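You operate a simulated robot arm through the tools that you are given. There is no shell and no other tool. Be economical: measure what you need, move in short steps, check, and stop when the job is done.

The job below is to be done with a simulated two-armed robot. You get a single attempt, and the scene is never put back.

TASK
Take the checked cloth from the table side facing the window and lay it out flat on the free end of the table.

Only the result counts: the job must be done as asked and must still hold three seconds after the hand-in. Knocking over, shifting, dropping, spilling or breaking anything else fails it. Flat cloth is picked up by pressing the open fingertips on it (5 to 10 N) and closing them slowly along it; thin cloth reads only 2 to 8 mm in the jaws.

THE ROBOT
Two 7-joint arms with two-finger parallel grippers on one trunk, on a base that drives. Base frame: it is fixed to the floor where the robot stands at the start and does not move with it; the origin is under the middle of the robot, x ahead of it, y to its left, z up. Units: mm, degrees, N and s.
The left shoulder is at the start at [60, 147, 529], the right one opposite. With the tool pointing down near the work surface each hand reaches from about 100 to 680 mm from the robot's upright axis, wherever it stands, measured 20 degrees to its own side. Places, roughly: free end of the table [900, 700, 800]. Payload 3.43 kg a hand.
The tool frame of a hand sits at the grasp point between the pads (the TCP): z along the fingers, y along the line on which they close. The tips reach 30 mm beyond it. Largest opening 94 mm; finger width 28, thickness 10; the body of the gripper, 50 by 96 mm, starts 55 mm behind the TCP.
Orientation is that of the tool frame in the base frame, as [roll, pitch, yaw] about the fixed x, y, z axes, in that order (R = Rz(yaw) Ry(pitch) Rx(roll)). With the fingers straight down and closing along the base's y, the tool's x points along the base's -x, its y along +y and its z along -z.

THE INTERFACE
- The arms move only by the tool apply_moves. It takes "left_commands", "right_commands" or both (then of equal length, played together; a hand with none holds still); each is a list of rows, each a list of 7 numbers: the shift along the base's x, y, z in units of 100 mm (1.0 is 100 mm), then the turn, a rotation vector about the base's x, y, z in units of 60 degrees (1.0 is 60 degrees), then the finger opening in mm, from 0 to 94. In form: [[dx, dy, dz, ax, ay, az, fingers], ...]. A call has 1 to 12 rows; each row is the pose to reach, as a shift and turn from the pose commanded when the call began. A call with a number of a shift or a turn outside -1 to 1 is refused whole. Each row takes 0.2 s and may step no farther than 50 mm and 8.6 degrees from the row before; otherwise, or with a gripper value out of range, the whole call is refused. A pose out of reach is approached as far as the arm can. The call stops where the force on the tool passes 40 N (or 10 N more than at its start, if that is more) or the arm is blocked; 0.2 s more then pass. Each finger travels about 72 mm/s and halts on what it meets, pressing with about 37 N; the grip force reading is that of the motor and also rises with nothing between the fingers. The clock runs only during rows and for 0.2 s after the last one: add rows that repeat a pose to give the fingers time. The reply holds the time, the measured pose of the TCP, the force on the tool along the base axes, the opening and the grip force, in the units named above and with some noise, with the torque about the TCP (base axes, N m) and any sound that the robot's microphone picked up, and new pictures: "views" is both (left out), scene, wrist or none (wrist: the cameras of the hands that moved).
- Cameras (640 x 400 px; columns grow to the right, rows downward): "scene" is now at [47.3, 44.4, 1165.6]; the picture's right is [0.48, -0.87, 0.00], its down [-0.48, -0.26, -0.84] and it looks along [0.73, 0.41, -0.55] (base axes); focal length 271 px, centre (320, 200). "left" rides on the left gripper at [76, -14, -103] in its tool frame; the picture's right is [0.18, 0.98, 0.00], its down [-0.75, 0.14, -0.64] and it looks along [-0.63, 0.12, 0.77] (tool axes); focal length 243 px, centre (320, 200). "right" rides on the right gripper at [76, 14, -102] in its tool frame; the picture's right is [-0.18, 0.98, 0.00], its down [-0.75, -0.14, -0.64] and it looks along [-0.63, -0.12, 0.77] (tool axes); focal length 243 px, centre (320, 200). There is no depth. A picture from a camera that has moved, and an enlarged one, comes with that camera's place and axes in the base frame and with its lens.
- slide_trunk(by): slides the trunk up (or, below 0, down) by that many mm; the arms and the scene camera ride with it, the base frame stays. It gives what a move gives, with no picture.
- base_move(legs): drives the robot by 1 to 6 legs, each [ahead, left, turn to the left] in mm, mm and degrees, along the robot's own axes; the way and the turn of a leg run together, so that a leg with both is an arc; at most 1500 mm and 180 degrees a leg. The arms and the cameras ride along, it lands a little off, and it stops where it bumps. It gives what a move gives, and a new picture of the scene camera.
- turn_head(pan, tilt): turns the head with the scene camera to pan (to the left, within 86 degrees either way) and tilt (down, from -29 to 69), counted from straight ahead of the robot. It gives what a move gives, and a new picture of the scene camera.
- zoom(camera, box): a new picture of the part [left, top, right, bottom] of that camera's present view, enlarged. The clock stands still meanwhile.
- hand_in(): hands the job in; it is judged then, once.

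Work in short steps. Places have to be worked out from the pictures, the camera data and where the tool is seen: move nearer, look again, correct. Check each grasp and each placing, and mend what went wrong. You have 120 turns and 260 pictures in all, those below and enlarged ones among them. Open the grippers and draw the arms clear of the work before you hand the job in, unless the task says otherwise; then end with one line.

The tools are called after "Request:" by a JSON object that holds its "op" and its "data". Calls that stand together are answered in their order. apply_moves: Moves the arms, as the interface text tells. Its arguments: {"type":"object","properties":{"left_commands":{"type":"array","items":{"type":"array","items":{"type":"number"}}},"right_commands":{"type":"array","items":{"type":"array","items":{"type":"number"}}},"views":{"type":"string","enum":["both","scene","wrist","none"]}},"required":[]} The other tools are called the same way: slide_trunk (by) slides the trunk up or down; base_move (legs) drives the base; turn_head (pan, tilt) turns the head that bears the scene camera; zoom (camera, box) takes an enlarged picture of a part of a camera's view; hand_in () hands the job in.

At the start:

```text
time_s: 0.0
left_tool_pos: [252.2, 285.4, 969.6]
left_tcp_rot: [179.8, 0.0, -180.0]
left_contact_force: [-0.1, 0.2, -0.6]
left_moment: [-0.03, 0.01, 0.01]
left_finger_gap: 93.9
left_grip_force: 0.0
right_tool_pos: [309.6, 32.7, 970.3]
right_tcp_rot: [180.0, 0.0, -179.9]
right_contact_force: [0.0, -0.5, -0.6]
right_moment: [0.01, 0.0, -0.01]
right_finger_gap: 94.0
right_grip_force: 0.1
trunk travel left (down, up): [-236.0, 14.0]
robot x, y, heading: [-0.4, 0.1, -0.0]
head pan, tilt: [29.0, 33.2]
```

scene: 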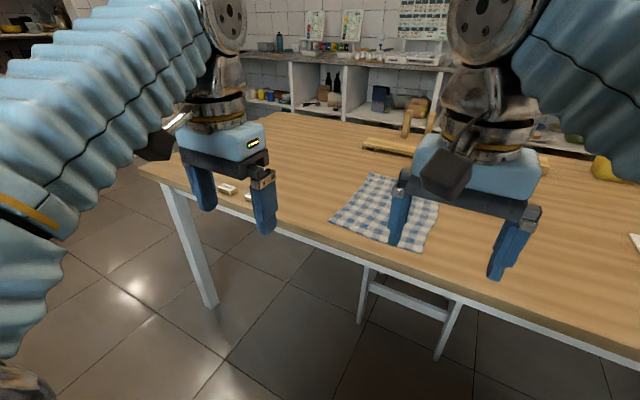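
right: 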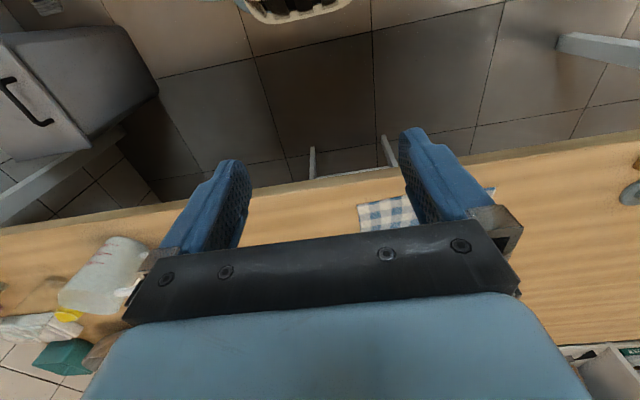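
left: 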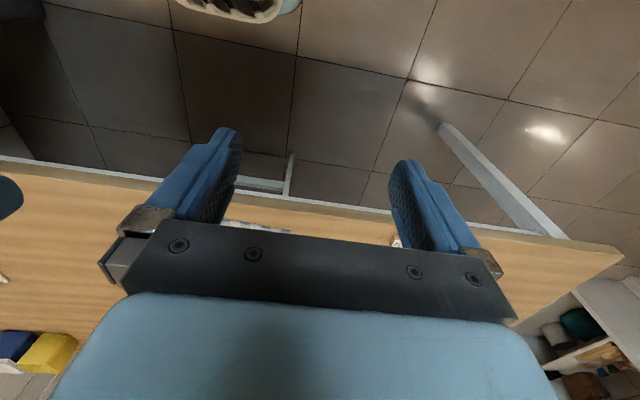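

I see one checked cloth on the table near the right hand, but I need to know where the window is and whether there are other cloths. I look around with the head.

Request:
{"op": "turn_head", "data": {"pan": -40, "tilt": 25}}

Request:
{"op": "turn_head", "data": {"pan": 80, "tilt": 15}}

Request:
{"op": "turn_head", "data": {"pan": 5, "tilt": 20}}

```text
time_s: 1.4
left_tool_pos: [252.2, 285.9, 969.1]
left_tcp_rot: [180.0, -0.1, 180.0]
left_contact_force: [0.4, 1.3, 0.3]
left_moment: [0.0, -0.01, 0.0]
left_finger_gap: 94.1
left_grip_force: 0.0
right_tool_pos: [310.0, 32.4, 970.2]
right_tcp_rot: [-179.9, 0.0, 180.0]
right_contact_force: [0.1, 1.1, 0.1]
right_moment: [0.01, 0.03, -0.02]
right_finger_gap: 94.1
right_grip_force: 0.1
trunk travel left (down, up): [-236.0, 14.0]
robot x, y, heading: [-3.9, -1.5, 0.0]
head pan, tilt: [-40.0, 25.0]
camera scene: at [40.0, -57.9, 1178.5], right [-0.64, -0.77, 0.0], down [-0.32, 0.27, -0.91], along [0.69, -0.58, -0.42], focal length 271 px, centre (320, 200)
```

scene: 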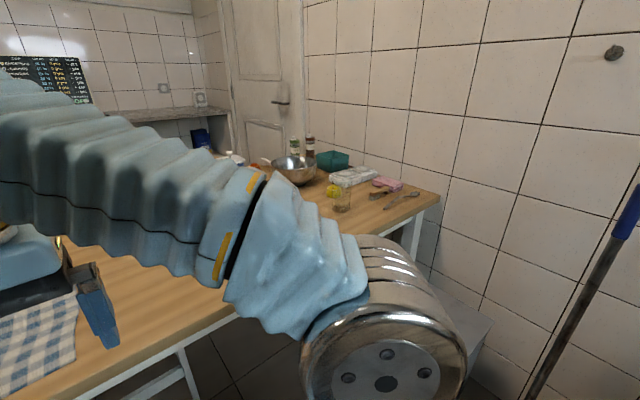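

```text
time_s: 3.4
left_tool_pos: [252.1, 285.3, 969.5]
left_tcp_rot: [-180.0, 0.0, -180.0]
left_contact_force: [0.5, 0.3, -0.3]
left_moment: [0.0, -0.02, -0.04]
left_finger_gap: 93.9
left_grip_force: 0.0
right_tool_pos: [311.2, 33.0, 970.4]
right_tcp_rot: [179.9, 0.0, -180.0]
right_contact_force: [0.6, 0.3, -0.5]
right_moment: [-0.01, -0.02, -0.04]
right_finger_gap: 94.0
right_grip_force: 0.1
trunk travel left (down, up): [-236.0, 14.0]
robot x, y, heading: [-0.7, 1.1, 0.3]
head pan, tilt: [80.0, 15.0]
camera scene: at [-14.4, 93.2, 1194.7], right [0.98, -0.17, 0.0], down [-0.05, -0.26, -0.97], along [0.17, 0.95, -0.26], focal length 271 px, centre (320, 200)
```

scene: 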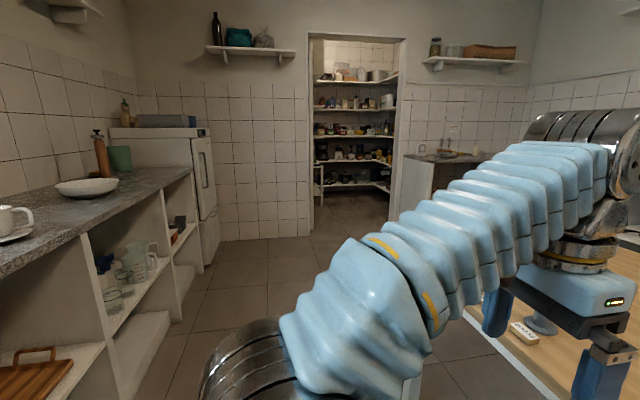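

```text
time_s: 4.9
left_tool_pos: [253.2, 285.2, 969.1]
left_tcp_rot: [180.0, 0.0, 179.9]
left_contact_force: [-0.4, -0.3, 0.3]
left_moment: [0.02, 0.01, -0.01]
left_finger_gap: 94.1
left_grip_force: 0.0
right_tool_pos: [309.3, 31.1, 970.4]
right_tcp_rot: [180.0, -0.1, -180.0]
right_contact_force: [0.5, -0.7, -0.1]
right_moment: [0.0, -0.01, 0.04]
right_finger_gap: 93.7
right_grip_force: 0.1
trunk travel left (down, up): [-236.0, 14.0]
robot x, y, heading: [0.8, -2.5, -0.0]
head pan, tilt: [5.0, 20.0]
camera scene: at [62.1, 9.4, 1186.6], right [0.09, -1.0, 0.0], down [-0.34, -0.03, -0.94], along [0.94, 0.08, -0.34], focal length 271 px, centre (320, 200)
```

scene: 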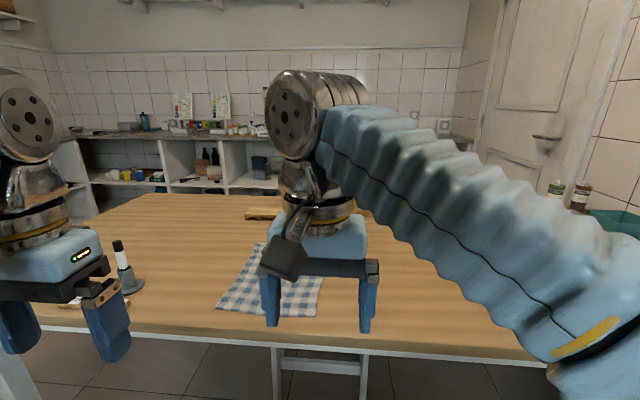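

No second cloth so far. I look at the table's left (free) end and the objects there.

Request:
{"op": "turn_head", "data": {"pan": 45, "tilt": 20}}

Request:
{"op": "zoom", "data": {"camera": "scene", "box": [160, 100, 480, 300]}}

Request:
{"op": "turn_head", "data": {"pan": 15, "tilt": 35}}

```text
time_s: 5.9
left_tool_pos: [252.4, 286.0, 969.5]
left_tcp_rot: [180.0, -0.1, -180.0]
left_contact_force: [0.9, -0.1, 0.0]
left_moment: [-0.06, -0.01, -0.01]
left_finger_gap: 94.2
left_grip_force: 0.0
right_tool_pos: [309.7, 31.8, 969.1]
right_tcp_rot: [-180.0, 0.1, 179.9]
right_contact_force: [1.2, -0.5, 0.4]
right_moment: [-0.03, 0.01, 0.0]
right_finger_gap: 93.9
right_grip_force: 0.0
trunk travel left (down, up): [-236.0, 14.0]
robot x, y, heading: [3.2, -1.1, 0.0]
head pan, tilt: [45.0, 20.0]
camera scene: at [35.3, 67.0, 1186.6], right [0.71, -0.71, 0.0], down [-0.24, -0.24, -0.94], along [0.67, 0.66, -0.34], focal length 271 px, centre (320, 200)
```

scene: 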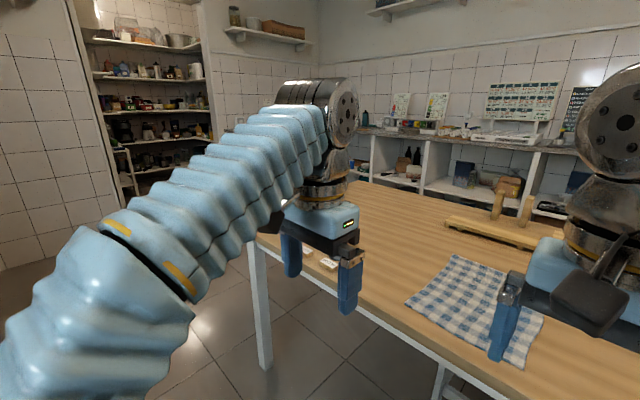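

```text
2.00 times, centred on (320, 200) of scene
camera zoom: at [35.3, 67.0, 1186.6], right [0.71, -0.71, 0.0], down [-0.24, -0.24, -0.94], along [0.67, 0.66, -0.34], focal length 543 px, centre (320, 200)
```

zoom: 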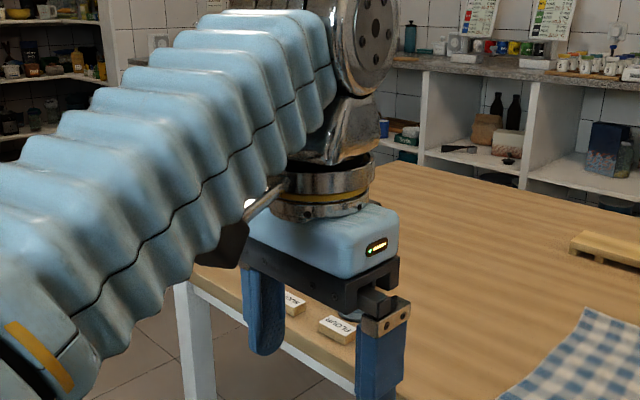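

```text
time_s: 6.9
left_tool_pos: [252.3, 285.6, 969.8]
left_tcp_rot: [-180.0, -0.1, -180.0]
left_contact_force: [-0.1, -0.1, -0.2]
left_moment: [0.0, 0.0, -0.01]
left_finger_gap: 94.1
left_grip_force: 0.2
right_tool_pos: [310.8, 31.5, 969.8]
right_tcp_rot: [-179.9, 0.1, -179.9]
right_contact_force: [0.6, 0.1, 0.2]
right_moment: [-0.01, -0.02, -0.03]
right_finger_gap: 93.9
right_grip_force: 0.1
trunk travel left (down, up): [-236.0, 14.0]
robot x, y, heading: [1.2, -0.7, -0.0]
head pan, tilt: [15.0, 35.0]
camera scene: at [54.4, 24.1, 1162.8], right [0.26, -0.97, 0.0], down [-0.55, -0.15, -0.82], along [0.79, 0.21, -0.57], focal length 271 px, centre (320, 200)
```

scene: 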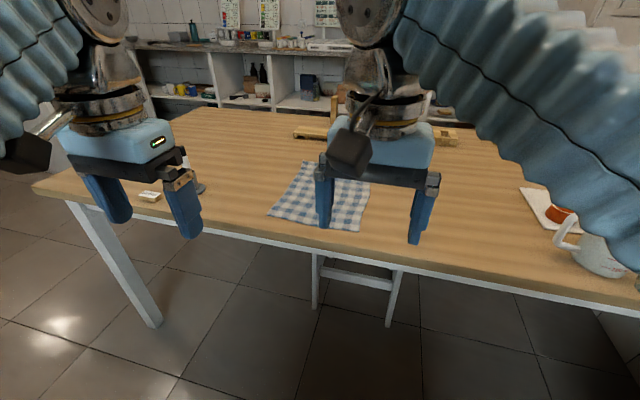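

The cloth lies at about x 475–745, y 55–250; only one checked cloth exists and the left end (y≈880) looks free. I move the right hand aside to see the cloth whole, and raise the left hand.

Request:
{"op": "apply_moves", "data": {"right_commands": [[-0.3, -0.4, 0, 0, 0, 0, 94], [-0.6, -0.8, 0, 0, 0, 0, 94], [-0.8, -1.0, 0, 0, 0, 0, 94]], "left_commands": [[0, 0, 0.4, 0, 0, 0, 94], [0, 0, 0.8, 0, 0, 0, 94], [0, 0, 1.0, 0, 0, 0, 94]], "views": "scene"}}

Request:
{"op": "zoom", "data": {"camera": "scene", "box": [160, 100, 480, 300]}}

```text
time_s: 7.7
left_tool_pos: [252.2, 284.6, 979.0]
left_tcp_rot: [-180.0, -0.1, -180.0]
left_contact_force: [0.9, 0.3, 0.7]
left_moment: [-0.05, 0.01, 0.04]
left_finger_gap: 93.8
left_grip_force: 0.1
left hand out of reach, approached as far as the arm can: row 1, 2, 3
right_tool_pos: [229.3, -68.9, 969.7]
right_tcp_rot: [-180.0, 0.0, -180.0]
right_contact_force: [-0.1, 0.1, -1.1]
right_moment: [0.01, 0.0, -0.01]
right_finger_gap: 94.1
right_grip_force: 0.1
trunk travel left (down, up): [-236.0, 14.0]
robot x, y, heading: [-0.4, -1.1, -0.1]
head pan, tilt: [15.0, 35.0]
camera scene: at [54.5, 24.0, 1162.7], right [0.26, -0.97, 0.0], down [-0.55, -0.15, -0.82], along [0.79, 0.21, -0.57], focal length 271 px, centre (320, 200)
```

scene: 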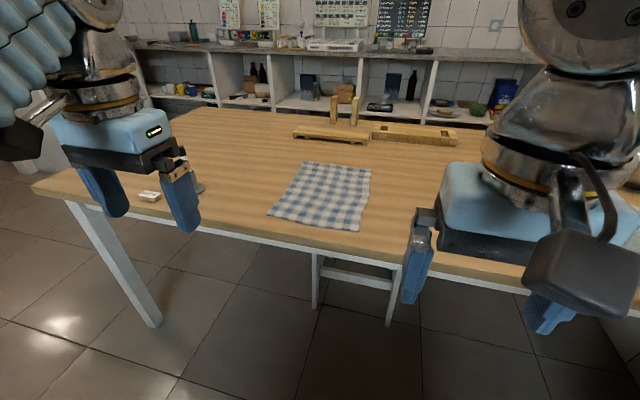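

```text
2.00 times, centred on (320, 200) of scene
camera zoom: at [54.5, 24.0, 1162.7], right [0.26, -0.97, 0.0], down [-0.55, -0.15, -0.82], along [0.79, 0.21, -0.57], focal length 543 px, centre (320, 200)
```

zoom: 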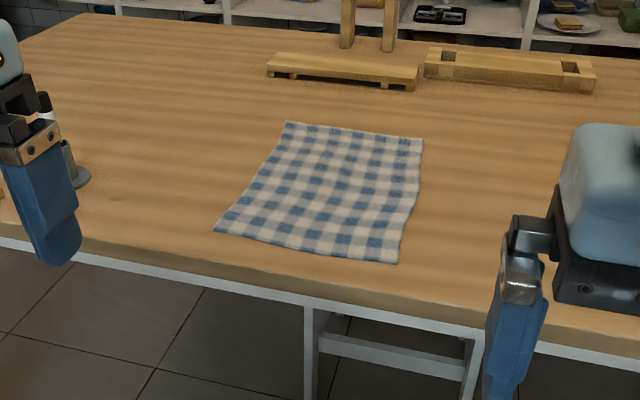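

Computed corners with table at z≈800: (473,255), (472,54), (739,259), (734,56), so the cloth is about 265×200 mm. I plan to pinch the near edge at both ends with fingers closing along x, so I turn the grippers 90° in yaw, wrist cameras outward.

Request:
{"op": "apply_moves", "data": {"left_commands": [[0, 0, 0, 0, 0, -0.14, 94], [0, 0, 0, 0, 0, -0.28, 94], [0, 0, 0, 0, 0, -0.42, 94], [0, 0, 0, 0, 0, -0.56, 94], [0, 0, 0, 0, 0, -0.7, 94], [0, 0, 0, 0, 0, -0.84, 94], [0, 0, 0, 0, 0, -0.98, 94]], "right_commands": [[0, 0, 0, 0, 0, 0.14, 94], [0, 0, 0, 0, 0, 0.28, 94], [0, 0, 0, 0, 0, 0.42, 94], [0, 0, 0, 0, 0, 0.56, 94], [0, 0, 0, 0, 0, 0.7, 94], [0, 0, 0, 0, 0, 0.84, 94], [0, 0, 0, 0, 0, 0.98, 94]], "views": "none"}}

Request:
{"op": "apply_moves", "data": {"left_commands": [[0, 0, 0, 0, 0, -0.13, 94], [0, 0, 0, 0, 0, -0.26, 94], [0, 0, 0, 0, 0, -0.39, 94], [0, 0, 0, 0, 0, -0.52, 94]], "right_commands": [[0, 0, 0, 0, 0, 0.13, 94], [0, 0, 0, 0, 0, 0.26, 94], [0, 0, 0, 0, 0, 0.39, 94], [0, 0, 0, 0, 0, 0.52, 94]], "views": "both"}}

```text
time_s: 9.3
left_tool_pos: [251.9, 285.1, 979.6]
left_tcp_rot: [-180.0, 0.0, 121.0]
left_contact_force: [-0.3, 0.8, 1.1]
left_moment: [-0.02, -0.03, 0.0]
left_finger_gap: 93.8
left_grip_force: 0.0
right_tool_pos: [230.2, -68.7, 968.9]
right_tcp_rot: [180.0, -0.1, -121.1]
right_contact_force: [-0.3, 0.1, 0.1]
right_moment: [0.0, -0.01, 0.03]
right_finger_gap: 93.9
right_grip_force: 0.1
trunk travel left (down, up): [-236.0, 14.0]
robot x, y, heading: [0.7, 0.3, -0.2]
head pan, tilt: [15.0, 35.0]
```

```text
time_s: 10.3
left_tool_pos: [251.2, 283.7, 977.8]
left_tcp_rot: [180.0, 0.0, 89.9]
left_contact_force: [-0.5, -0.6, -0.1]
left_moment: [0.01, 0.0, 0.02]
left_finger_gap: 93.9
left_grip_force: 0.0
right_tool_pos: [229.5, -68.9, 969.3]
right_tcp_rot: [-180.0, 0.0, -89.9]
right_contact_force: [0.1, 0.3, 0.8]
right_moment: [0.0, -0.03, -0.02]
right_finger_gap: 94.0
right_grip_force: 0.0
trunk travel left (down, up): [-236.0, 14.0]
robot x, y, heading: [3.2, -0.5, -0.0]
head pan, tilt: [15.0, 35.0]
camera scene: at [54.4, 24.0, 1162.7], right [0.26, -0.97, 0.0], down [-0.55, -0.15, -0.82], along [0.79, 0.21, -0.57], focal length 271 px, centre (320, 200)
camera right: at [216.6, -143.5, 1070.7], right [-0.98, 0.18, 0.0], down [0.14, 0.75, 0.64], along [0.12, 0.63, -0.77], focal length 243 px, centre (320, 200)
camera left: at [238.1, 362.1, 1081.1], right [0.98, 0.18, 0.0], down [0.14, -0.75, 0.64], along [0.12, -0.63, -0.77], focal length 243 px, centre (320, 200)
```

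scene: 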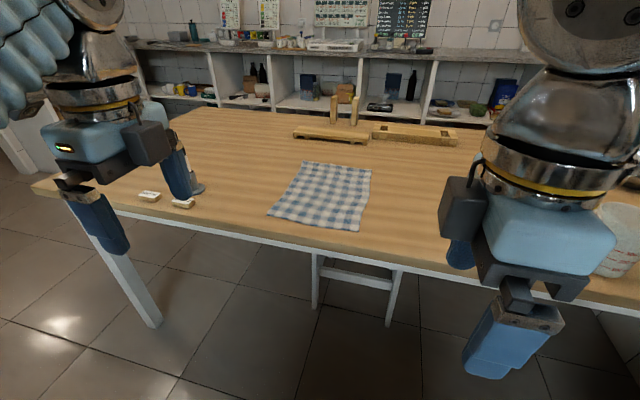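
right: 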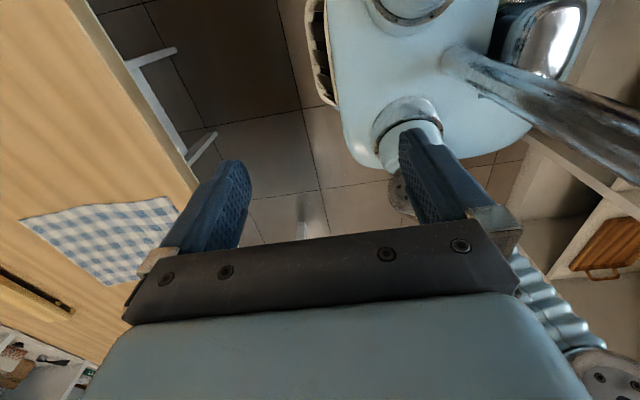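
left: 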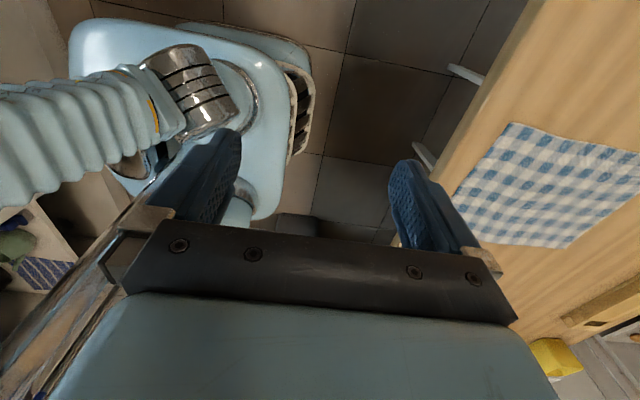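

Cross-checking scene and wrist views, the table surface comes out nearer z≈765, with the cloth near corners about (513,277) and (513,57). I move both hands forward above the near edge and re-measure.

Request:
{"op": "apply_moves", "data": {"left_commands": [[0.45, 0, 0, 0, 0, 0, 94], [0.9, 0, 0, 0, 0, 0, 94], [1.0, -0.1, 0, 0, 0, 0, 94]], "right_commands": [[0.4, 0.2, 0, 0, 0, 0, 94], [0.8, 0.4, 0, 0, 0, 0, 94], [1.0, 0.6, 0, 0, 0, 0, 94]], "views": "none"}}

Request:
{"op": "apply_moves", "data": {"left_commands": [[0.45, 0, 0, 0, 0, 0, 94], [0.9, 0, -0.2, 0, 0, 0, 94], [1.0, -0.1, -0.5, 0, 0, 0, 94]], "right_commands": [[0.4, 0.2, 0, 0, 0, 0, 94], [0.8, 0.4, -0.2, 0, 0, 0, 94], [1.0, 0.6, -0.5, 0, 0, 0, 94]], "views": "both"}}

```text
time_s: 11.1
left_tool_pos: [352.2, 275.2, 978.5]
left_tcp_rot: [179.9, 0.1, 90.0]
left_contact_force: [-0.4, -0.2, 0.5]
left_moment: [0.01, -0.01, 0.02]
left_finger_gap: 94.0
left_grip_force: 0.2
right_tool_pos: [330.5, -7.5, 968.9]
right_tcp_rot: [180.0, 0.0, -90.0]
right_contact_force: [0.1, -0.5, 0.5]
right_moment: [-0.01, 0.03, 0.03]
right_finger_gap: 93.9
right_grip_force: 0.0
trunk travel left (down, up): [-236.0, 14.0]
robot x, y, heading: [-0.2, -1.7, 0.2]
head pan, tilt: [15.0, 35.0]
```

```text
time_s: 11.9
left_tool_pos: [453.4, 267.0, 928.2]
left_tcp_rot: [-180.0, 0.1, 89.9]
left_contact_force: [0.6, -0.5, -0.4]
left_moment: [0.02, -0.01, 0.02]
left_finger_gap: 94.0
left_grip_force: 0.2
right_tool_pos: [430.1, 52.3, 919.5]
right_tcp_rot: [-180.0, 0.0, -90.1]
right_contact_force: [0.3, 0.1, 0.0]
right_moment: [-0.02, 0.03, 0.0]
right_finger_gap: 93.9
right_grip_force: 0.0
trunk travel left (down, up): [-236.0, 14.0]
robot x, y, heading: [-1.7, 5.0, 0.0]
head pan, tilt: [15.0, 35.0]
camera scene: at [55.0, 24.4, 1162.7], right [0.26, -0.97, 0.0], down [-0.55, -0.15, -0.82], along [0.79, 0.21, -0.57], focal length 271 px, centre (320, 200)
camera right: at [417.1, -23.4, 1019.9], right [-0.98, 0.18, 0.0], down [0.14, 0.75, 0.64], along [0.12, 0.63, -0.77], focal length 243 px, centre (320, 200)
camera left: at [439.1, 343.2, 1030.5], right [0.98, 0.18, 0.0], down [0.14, -0.75, 0.64], along [0.12, -0.63, -0.77], focal length 243 px, centre (320, 200)
```

scene: 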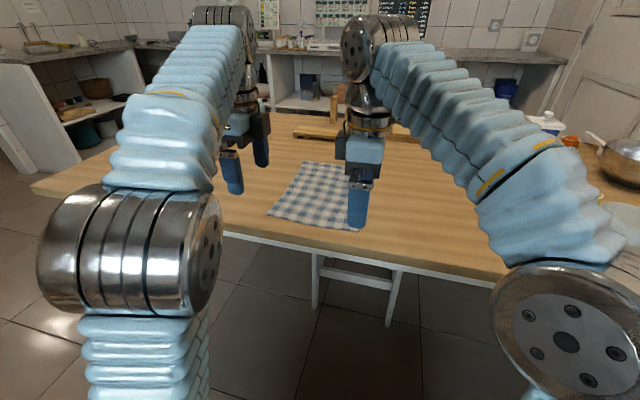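
right: 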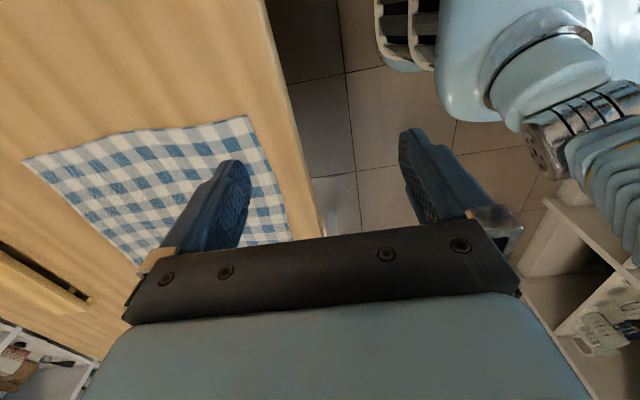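
left: 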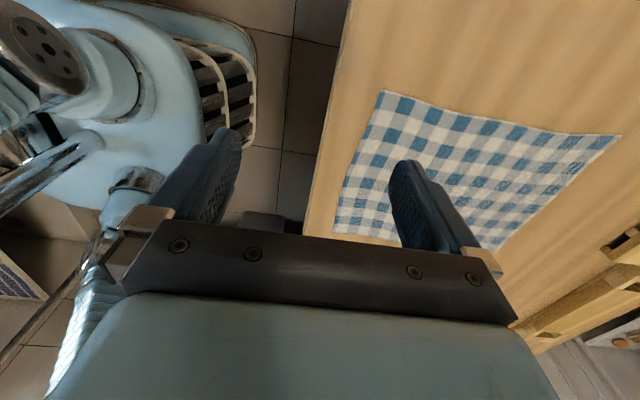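

Both wrist views agree with z≈765: near edge x≈515, corners y≈58 and 281; table edge x≈465. I bring both TCPs to x≈548, y≈256 / 83 at low height with fingers opened to 40 mm.

Request:
{"op": "apply_moves", "data": {"left_commands": [[0.4, -0.05, 0, 0, 0, 0, 70], [0.7, -0.1, -0.2, 0, 0, 0, 40]], "right_commands": [[0.4, 0.15, 0, 0, 0, 0, 70], [0.8, 0.3, -0.2, 0, 0, 0, 40]], "views": "none"}}

Request:
{"op": "apply_moves", "data": {"left_commands": [[0.25, -0.01, -0.3, 0, 0, 0, 40], [0.25, -0.01, -0.6, 0, 0, 0, 40], [0.25, -0.01, -0.85, 0, 0, 0, 40]], "right_commands": [[0.38, 0, -0.2, 0, 0, 0, 40], [0.38, 0, -0.5, 0, 0, 0, 40], [0.38, 0, -0.76, 0, 0, 0, 40]], "views": "both"}}

```text
time_s: 12.5
left_tool_pos: [497.4, 241.0, 908.0]
left_tcp_rot: [180.0, 0.0, 90.0]
left_contact_force: [0.0, 0.9, 0.0]
left_moment: [-0.01, 0.03, -0.03]
left_finger_gap: 39.8
left_grip_force: 0.0
left hand out of reach, approached as far as the arm can: row 1, 2
right_tool_pos: [467.8, 65.0, 913.2]
right_tcp_rot: [180.0, 0.0, -90.0]
right_contact_force: [-0.3, 0.3, -0.2]
right_moment: [-0.04, 0.02, 0.0]
right_finger_gap: 40.1
right_grip_force: 0.0
right hand out of reach, approached as far as the arm can: row 1, 2
trunk travel left (down, up): [-236.0, 14.0]
robot x, y, heading: [-1.3, 2.1, -0.0]
head pan, tilt: [15.0, 35.0]
```

```text
time_s: 13.3
left_tool_pos: [521.0, 237.7, 824.2]
left_tcp_rot: [-180.0, 0.0, 90.0]
left_contact_force: [0.7, 0.5, -0.8]
left_moment: [0.0, -0.01, 0.01]
left_finger_gap: 39.7
left_grip_force: 0.0
left hand out of reach, approached as far as the arm can: row 1
right_tool_pos: [504.6, 63.6, 839.1]
right_tcp_rot: [179.9, 0.0, -89.9]
right_contact_force: [0.7, -1.1, 0.0]
right_moment: [-0.01, 0.0, 0.01]
right_finger_gap: 39.8
right_grip_force: 0.0
right hand out of reach, approached as far as the arm can: row 1
trunk travel left (down, up): [-236.0, 14.0]
robot x, y, heading: [-0.7, 0.4, -0.1]
head pan, tilt: [15.0, 35.0]
camera scene: at [54.8, 24.1, 1162.7], right [0.26, -0.97, 0.0], down [-0.55, -0.15, -0.82], along [0.79, 0.21, -0.57], focal length 271 px, centre (320, 200)
camera right: at [491.6, -11.0, 938.9], right [-0.98, 0.18, 0.0], down [0.14, 0.75, 0.64], along [0.12, 0.63, -0.77], focal length 243 px, centre (320, 200)
camera left: at [506.7, 315.5, 925.8], right [0.98, 0.18, 0.0], down [0.14, -0.75, 0.64], along [0.12, -0.63, -0.77], focal length 243 px, centre (320, 200)
```

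scene: 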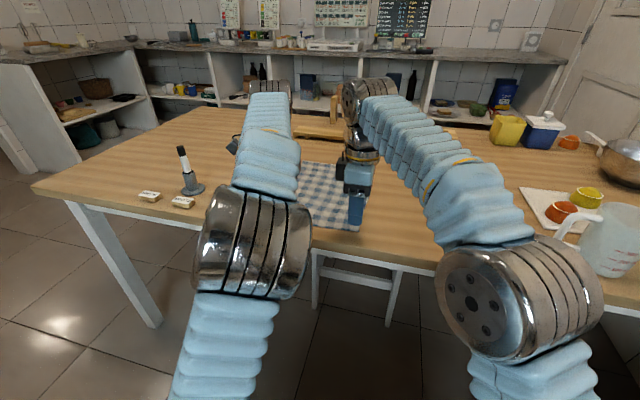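
right: 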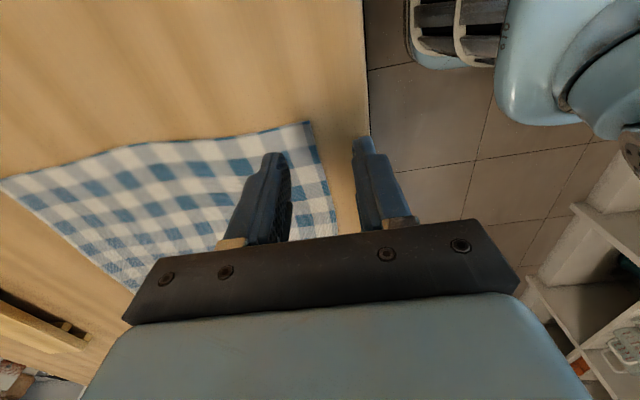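
left: 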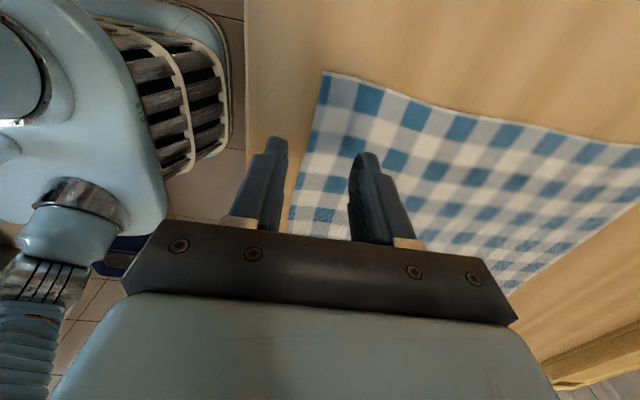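

Hands are short of target at this reach limit. The base front is around x≈300, well before the table (465), so I raise slightly is not needed; I drive 50 mm ahead and then correct.

Request:
{"op": "base_move", "data": {"legs": [[50, 0, 0]]}}

```text
time_s: 14.2
left_tool_pos: [571.9, 238.9, 822.1]
left_tcp_rot: [180.0, 0.0, 90.0]
left_contact_force: [-0.1, 0.8, 0.7]
left_moment: [-0.05, -0.04, 0.0]
left_finger_gap: 40.0
left_grip_force: 0.0
right_tool_pos: [555.0, 62.4, 838.5]
right_tcp_rot: [-180.0, 0.0, -90.0]
right_contact_force: [0.4, -0.5, 0.7]
right_moment: [-0.01, 0.0, 0.0]
right_finger_gap: 40.3
right_grip_force: 0.0
trunk travel left (down, up): [-236.0, 14.0]
robot x, y, heading: [48.9, -2.2, 0.0]
head pan, tilt: [15.0, 35.0]
camera scene: at [104.5, 24.0, 1162.7], right [0.26, -0.97, 0.0], down [-0.55, -0.15, -0.82], along [0.79, 0.21, -0.57], focal length 271 px, centre (320, 200)
```

scene: 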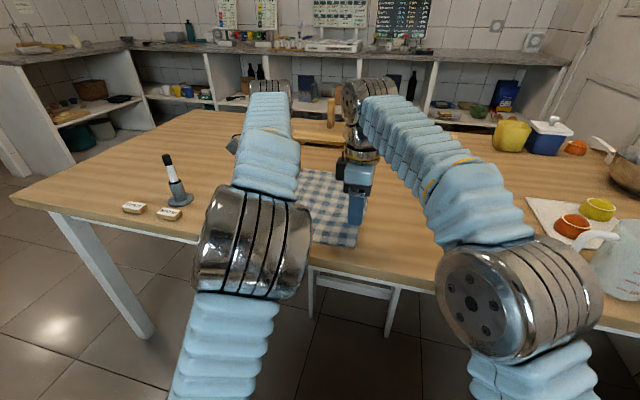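

Corner estimates hold ((516,57) and (515,282)). I position both hands at x=548, y=256/83, z≈802, just above contact.

Request:
{"op": "apply_moves", "data": {"left_commands": [[-0.24, 0.17, 0, 0, 0, 0, 40], [-0.24, 0.17, -0.2, 0, 0, 0, 40]], "right_commands": [[-0.07, 0.21, -0.1, 0, 0, 0, 40], [-0.07, 0.21, -0.36, 0, 0, 0, 40]], "views": "wrist"}}

```text
time_s: 14.8
left_tool_pos: [546.3, 255.5, 803.8]
left_tcp_rot: [179.9, -0.1, 89.9]
left_contact_force: [-0.1, -0.4, 0.1]
left_moment: [-0.01, 0.0, -0.01]
left_finger_gap: 40.4
left_grip_force: 0.0
right_tool_pos: [547.2, 84.9, 802.5]
right_tcp_rot: [-180.0, 0.0, -89.9]
right_contact_force: [0.2, 0.5, 0.1]
right_moment: [-0.01, -0.06, 0.0]
right_finger_gap: 40.2
right_grip_force: 0.1
trunk travel left (down, up): [-236.0, 14.0]
robot x, y, heading: [51.7, 3.6, -0.3]
head pan, tilt: [15.0, 35.0]
camera right: at [533.7, 10.1, 902.6], right [-0.98, 0.18, 0.0], down [0.14, 0.75, 0.64], along [0.12, 0.63, -0.77], focal length 243 px, centre (320, 200)
camera left: at [532.5, 332.6, 906.8], right [0.98, 0.18, 0.0], down [0.14, -0.75, 0.64], along [0.12, -0.63, -0.77], focal length 243 px, centre (320, 200)
```

right: 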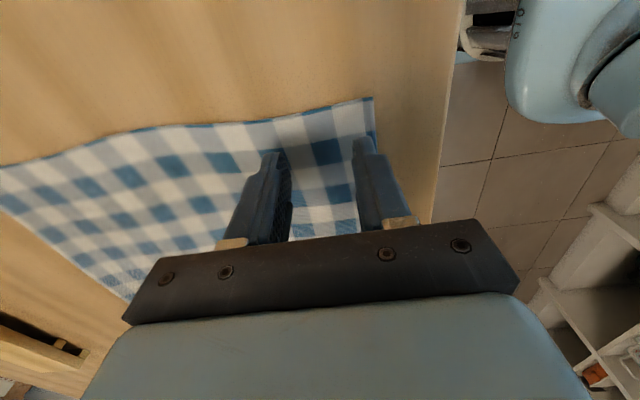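
left: 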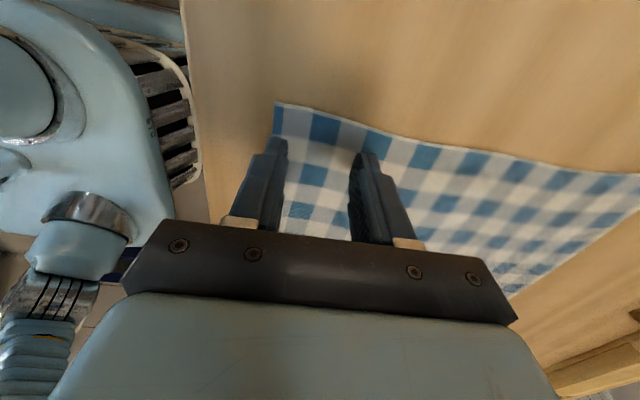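

Both outer fingertips sit at the cloth's near edge; I shift 5 mm further onto the cloth and lower slowly to feel contact.

Request:
{"op": "apply_moves", "data": {"left_commands": [[0.05, 0, -0.03, 0, 0, 0, 40], [0.05, 0, -0.06, 0, 0, 0, 40], [0.05, 0, -0.08, 0, 0, 0, 40]], "right_commands": [[0.05, 0, -0.03, 0, 0, 0, 40], [0.05, 0, -0.06, 0, 0, 0, 40], [0.05, 0, -0.08, 0, 0, 0, 40]], "views": "none"}}

```text
time_s: 15.6
left_tool_pos: [552.7, 254.9, 796.7]
left_tcp_rot: [179.9, 0.0, 90.0]
left_contact_force: [-0.3, 0.0, 0.3]
left_moment: [0.02, 0.01, -0.02]
left_finger_gap: 39.9
left_grip_force: 0.1
right_tool_pos: [553.4, 85.6, 793.7]
right_tcp_rot: [180.0, 0.1, -90.0]
right_contact_force: [-0.6, 0.8, -0.2]
right_moment: [0.0, -0.03, 0.02]
right_finger_gap: 39.9
right_grip_force: 0.1
trunk travel left (down, up): [-236.0, 14.0]
robot x, y, heading: [49.7, -0.7, -0.2]
head pan, tilt: [15.0, 35.0]
```

No contact yet; lower further in small steps.

Request:
{"op": "apply_moves", "data": {"left_commands": [[0, 0, -0.03, 0, 0, 0, 40], [0, 0, -0.06, 0, 0, 0, 40]], "right_commands": [[0, 0, -0.02, 0, 0, 0, 40], [0, 0, -0.04, 0, 0, 0, 40]], "views": "none"}}

```text
time_s: 16.2
left_tool_pos: [551.3, 254.4, 791.4]
left_tcp_rot: [179.8, 0.0, 89.9]
left_contact_force: [1.5, 0.4, 14.4]
left_moment: [0.03, 0.23, -0.05]
left_finger_gap: 39.4
left_grip_force: 0.0
right_tool_pos: [553.4, 84.2, 791.9]
right_tcp_rot: [-179.9, 0.2, -90.0]
right_contact_force: [0.8, 1.0, 5.7]
right_moment: [0.06, 0.07, -0.02]
right_finger_gap: 39.9
right_grip_force: 0.0
trunk travel left (down, up): [-236.0, 14.0]
robot x, y, heading: [48.9, -1.4, 0.0]
head pan, tilt: [15.0, 35.0]
```

Contact at TCP z≈792 (left 14 N, right 6 N). I ease the left by 1 mm, and close both slowly along the cloth.

Request:
{"op": "apply_moves", "data": {"left_commands": [[0, 0, 0.01, 0, 0, 0, 38], [0, 0, 0.01, 0, 0, 0, 34], [0, 0, 0.01, 0, 0, 0, 30], [0, 0, 0.01, 0, 0, 0, 26], [0, 0, 0.01, 0, 0, 0, 22], [0, 0, 0.01, 0, 0, 0, 18], [0, 0, 0.01, 0, 0, 0, 14], [0, 0, 0.01, 0, 0, 0, 10], [0, 0, 0.01, 0, 0, 0, 6], [0, 0, 0.01, 0, 0, 0, 2], [0, 0, 0.01, 0, 0, 0, 0], [0, 0, 0.01, 0, 0, 0, 0]], "right_commands": [[0, 0, -0.005, 0, 0, 0, 38], [0, 0, -0.005, 0, 0, 0, 34], [0, 0, -0.005, 0, 0, 0, 30], [0, 0, -0.005, 0, 0, 0, 26], [0, 0, -0.005, 0, 0, 0, 22], [0, 0, -0.005, 0, 0, 0, 18], [0, 0, -0.005, 0, 0, 0, 14], [0, 0, -0.005, 0, 0, 0, 10], [0, 0, -0.005, 0, 0, 0, 6], [0, 0, -0.005, 0, 0, 0, 2], [0, 0, -0.005, 0, 0, 0, 0], [0, 0, -0.005, 0, 0, 0, 0]], "views": "wrist"}}

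```text
time_s: 18.8
left_tool_pos: [550.4, 255.4, 792.6]
left_tcp_rot: [179.8, -0.1, 89.9]
left_contact_force: [0.2, -0.4, 1.3]
left_moment: [0.0, -0.01, 0.0]
left_finger_gap: 2.3
left_grip_force: 37.1
right_tool_pos: [552.0, 84.4, 790.6]
right_tcp_rot: [-179.9, 0.1, -90.0]
right_contact_force: [-3.4, 1.4, 26.2]
right_moment: [-0.1, 0.25, -0.01]
right_finger_gap: 7.1
right_grip_force: 37.2
trunk travel left (down, up): [-236.0, 14.0]
robot x, y, heading: [47.1, 0.1, 0.1]
head pan, tilt: [15.0, 35.0]
camera right: at [538.2, 9.4, 892.0], right [-0.98, 0.18, 0.0], down [0.14, 0.75, 0.64], along [0.12, 0.63, -0.77], focal length 243 px, centre (320, 200)
camera left: at [536.3, 332.0, 894.3], right [0.98, 0.18, 0.0], down [0.14, -0.75, 0.64], along [0.12, -0.63, -0.77], focal length 243 px, centre (320, 200)
```

right: 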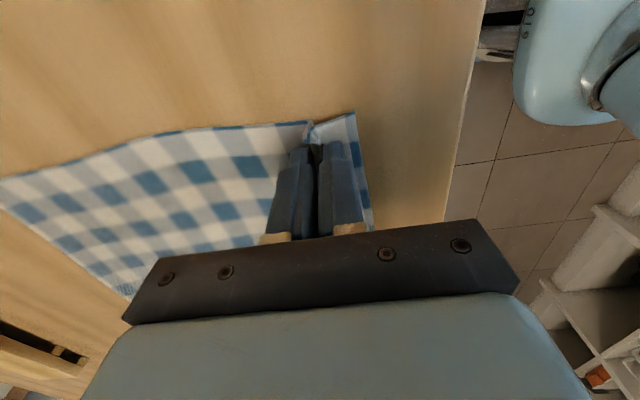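
left: 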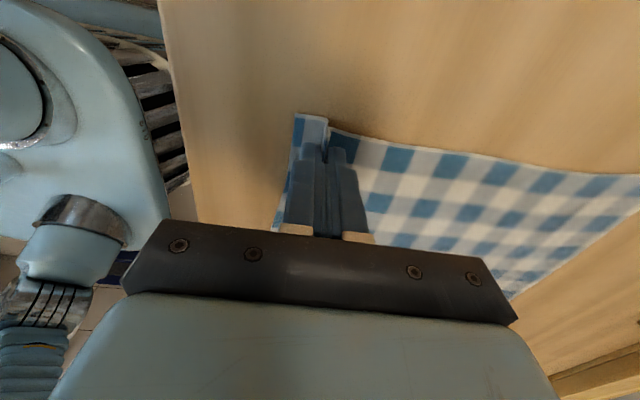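

Both hands read cloth (2.3 and 7.1 mm) and show a pinched fold. I lift both 60 mm to check the hold.

Request:
{"op": "apply_moves", "data": {"left_commands": [[0, 0, 0.15, 0, 0, 0, 0], [0, 0, 0.3, 0, 0, 0, 0], [0, 0, 0.45, 0, 0, 0, 0], [0, 0, 0.6, 0, 0, 0, 0]], "right_commands": [[0, 0, 0.15, 0, 0, 0, 0], [0, 0, 0.3, 0, 0, 0, 0], [0, 0, 0.45, 0, 0, 0, 0], [0, 0, 0.6, 0, 0, 0, 0]], "views": "both"}}

```text
time_s: 19.8
left_tool_pos: [553.0, 254.6, 851.2]
left_tcp_rot: [179.9, 0.0, 90.1]
left_contact_force: [-0.2, -0.6, -1.3]
left_moment: [-0.02, 0.0, -0.01]
left_finger_gap: 2.0
left_grip_force: 36.8
right_tool_pos: [552.8, 85.5, 850.0]
right_tcp_rot: [179.8, 0.0, -90.0]
right_contact_force: [-0.3, 0.8, 0.5]
right_moment: [-0.01, -0.03, 0.03]
right_finger_gap: 6.6
right_grip_force: 37.2
trunk travel left (down, up): [-236.0, 14.0]
robot x, y, heading: [48.2, -0.5, 0.3]
head pan, tilt: [15.0, 35.0]
camera scene: at [104.8, 24.0, 1162.7], right [0.26, -0.97, 0.0], down [-0.55, -0.15, -0.82], along [0.79, 0.21, -0.57], focal length 271 px, centre (320, 200)
camera right: at [539.5, 10.1, 951.4], right [-0.98, 0.18, 0.0], down [0.14, 0.75, 0.64], along [0.12, 0.63, -0.77], focal length 243 px, centre (320, 200)
camera left: at [537.7, 332.4, 953.7], right [0.98, 0.18, 0.0], down [0.14, -0.75, 0.64], along [0.12, -0.63, -0.77], focal length 243 px, centre (320, 200)
```

scene: 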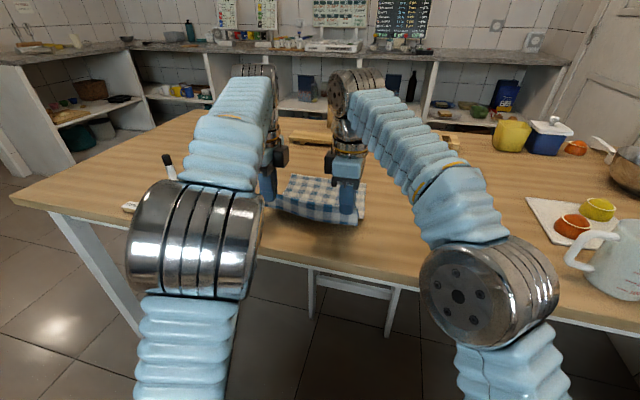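
right: 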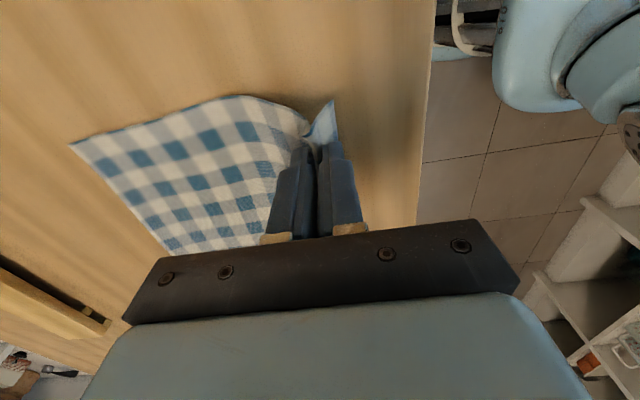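
left: 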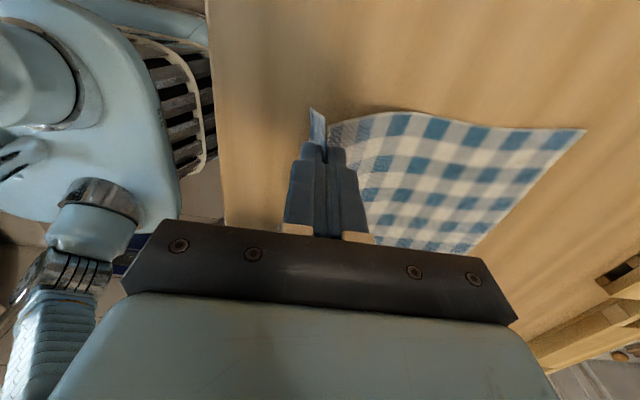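

Both pinches hold. I draw the hands back 200 mm and up to ~950, sliding the cloth toward the table's near edge (nothing lies in that way).

Request:
{"op": "apply_moves", "data": {"left_commands": [[-0.25, 0, 0.2, 0, 0, 0, 0], [-0.5, 0, 0.4, 0, 0, 0, 0], [-0.75, 0, 0.7, 0, 0, 0, 0], [-1.0, 0, 1.0, 0, 0, 0, 0]], "right_commands": [[-0.25, 0, 0.2, 0, 0, 0, 0], [-0.5, 0, 0.4, 0, 0, 0, 0], [-0.75, 0, 0.7, 0, 0, 0, 0], [-1.0, 0, 1.0, 0, 0, 0, 0]], "views": "none"}}

Request:
{"op": "apply_moves", "data": {"left_commands": [[-0.25, 0, 0, 0, 0, 0, 0], [-0.5, 0, 0, 0, 0, 0, 0], [-0.75, 0, 0.1, 0, 0, 0, 0], [-1.0, 0, 0.2, 0, 0, 0, 0]], "right_commands": [[-0.25, 0, 0, 0, 0, 0, 0], [-0.5, 0, 0, 0, 0, 0, 0], [-0.75, 0, 0.1, 0, 0, 0, 0], [-1.0, 0, 0.2, 0, 0, 0, 0]], "views": "both"}}

```text
time_s: 20.8
left_tool_pos: [452.7, 253.8, 952.8]
left_tcp_rot: [-179.9, 0.1, 90.0]
left_contact_force: [0.4, -0.5, -0.5]
left_moment: [0.02, 0.02, 0.0]
left_finger_gap: 2.4
left_grip_force: 36.7
right_tool_pos: [465.3, 84.0, 935.7]
right_tcp_rot: [180.0, 0.2, -90.0]
right_contact_force: [1.1, 0.5, -1.2]
right_moment: [0.07, 0.06, 0.02]
right_finger_gap: 6.5
right_grip_force: 37.1
right hand out of reach, approached as far as the arm can: row 4
trunk travel left (down, up): [-236.0, 14.0]
robot x, y, heading: [51.7, 0.4, -0.3]
head pan, tilt: [15.0, 35.0]
```

```text
time_s: 21.8
left_tool_pos: [353.0, 255.7, 969.8]
left_tcp_rot: [-179.9, 0.0, 90.0]
left_contact_force: [-0.1, -1.9, -0.3]
left_moment: [-0.02, 0.05, 0.02]
left_finger_gap: 2.3
left_grip_force: 37.2
right_tool_pos: [365.6, 84.2, 955.3]
right_tcp_rot: [-180.0, 0.0, -90.0]
right_contact_force: [0.3, 1.5, 0.5]
right_moment: [0.05, 0.03, 0.01]
right_finger_gap: 6.5
right_grip_force: 37.2
trunk travel left (down, up): [-236.0, 14.0]
robot x, y, heading: [49.2, -3.9, -0.0]
head pan, tilt: [15.0, 35.0]
camera scene: at [104.9, 24.0, 1162.7], right [0.26, -0.97, 0.0], down [-0.55, -0.15, -0.82], along [0.79, 0.21, -0.57], focal length 271 px, centre (320, 200)
camera right: at [351.3, 9.4, 1055.4], right [-0.98, 0.19, 0.0], down [0.14, 0.75, 0.64], along [0.12, 0.63, -0.77], focal length 243 px, centre (320, 200)
camera left: at [338.3, 331.9, 1073.1], right [0.98, 0.18, 0.0], down [0.14, -0.75, 0.64], along [0.12, -0.63, -0.77], focal length 243 px, centre (320, 200)
```

scene: 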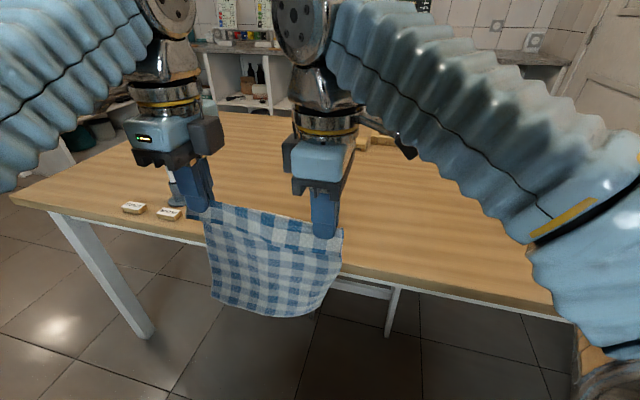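
right: 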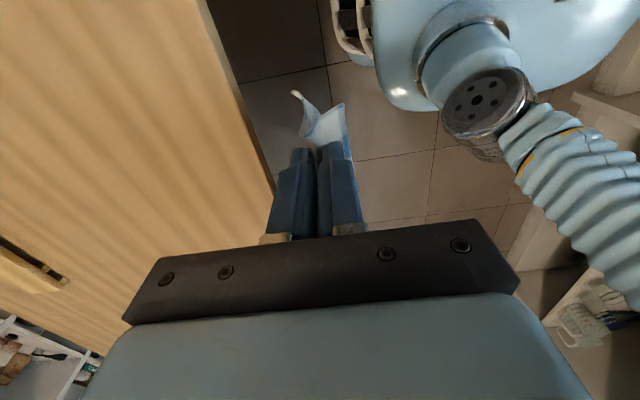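
left: 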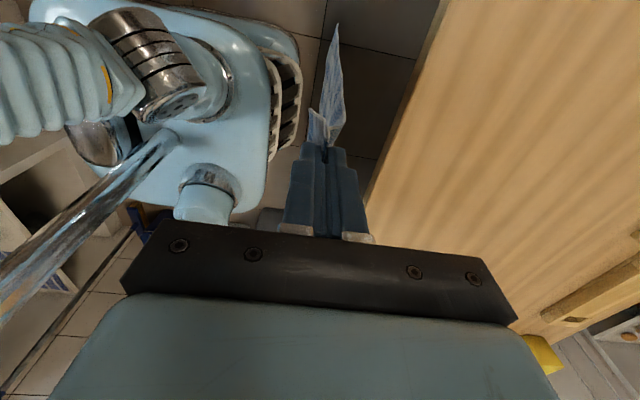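

The cloth hangs smoothly from both hands, clear of the table edge. I level the right hand with the left, then back away 150 mm and drive sideways left past the table's end.

Request:
{"op": "apply_moves", "data": {"right_commands": [[-0.13, 0, 0.14, 0, 0, 0, 0], [-0.13, 0, 0.14, 0, 0, 0, 0]], "views": "none"}}

Request:
{"op": "base_move", "data": {"legs": [[-150, 0, 0], [0, 500, 0]]}}

Request:
{"op": "turn_head", "data": {"pan": 70, "tilt": 30}}

```text
time_s: 22.4
left_tool_pos: [352.6, 254.4, 970.6]
left_tcp_rot: [180.0, -0.1, 90.0]
left_contact_force: [-0.2, 0.2, -0.9]
left_moment: [0.03, -0.03, 0.0]
left_finger_gap: 2.4
left_grip_force: 37.4
right_tool_pos: [352.4, 84.4, 969.4]
right_tcp_rot: [180.0, -0.1, -90.0]
right_contact_force: [-0.4, 0.8, 0.2]
right_moment: [0.02, 0.02, 0.0]
right_finger_gap: 6.5
right_grip_force: 37.0
trunk travel left (down, up): [-236.0, 14.0]
robot x, y, heading: [47.9, -3.4, -0.1]
head pan, tilt: [15.0, 35.0]
```

```text
time_s: 26.4
left_tool_pos: [203.8, 760.9, 970.7]
left_tcp_rot: [180.0, 0.0, 89.8]
left_contact_force: [0.2, -1.1, 0.1]
left_moment: [-0.01, -0.01, 0.01]
left_finger_gap: 2.3
left_grip_force: 36.7
right_tool_pos: [203.5, 589.3, 967.7]
right_tcp_rot: [-179.9, 0.0, -90.3]
right_contact_force: [-0.3, -0.2, -1.0]
right_moment: [0.02, 0.03, 0.0]
right_finger_gap: 6.3
right_grip_force: 37.1
trunk travel left (down, up): [-236.0, 14.0]
robot x, y, heading: [-100.6, 503.4, -0.2]
head pan, tilt: [15.0, 35.0]
camera scene: at [-44.8, 529.9, 1162.7], right [0.26, -0.97, 0.0], down [-0.55, -0.15, -0.82], along [0.79, 0.21, -0.57], focal length 271 px, centre (320, 200)
```

scene: 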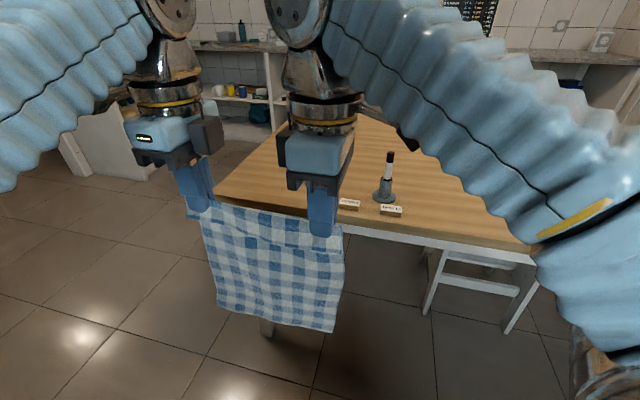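

```text
time_s: 27.6
left_tool_pos: [203.2, 759.9, 970.5]
left_tcp_rot: [-180.0, 0.0, 89.8]
left_contact_force: [0.1, 0.6, 0.5]
left_moment: [0.03, 0.03, -0.01]
left_finger_gap: 2.2
left_grip_force: 36.9
right_tool_pos: [204.3, 589.5, 968.3]
right_tcp_rot: [-179.9, 0.0, -90.2]
right_contact_force: [0.0, 0.8, -0.4]
right_moment: [0.0, -0.05, 0.0]
right_finger_gap: 6.7
right_grip_force: 37.7
trunk travel left (down, up): [-236.0, 14.0]
robot x, y, heading: [-96.4, 509.2, -0.4]
head pan, tilt: [70.0, 30.0]
camera scene: at [-98.6, 592.4, 1170.5], right [0.94, -0.35, 0.0], down [-0.17, -0.47, -0.87], along [0.3, 0.81, -0.5], focal length 271 px, centre (320, 200)
```

scene: 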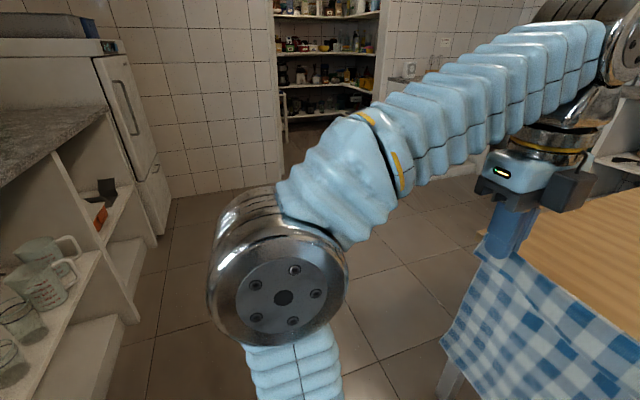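

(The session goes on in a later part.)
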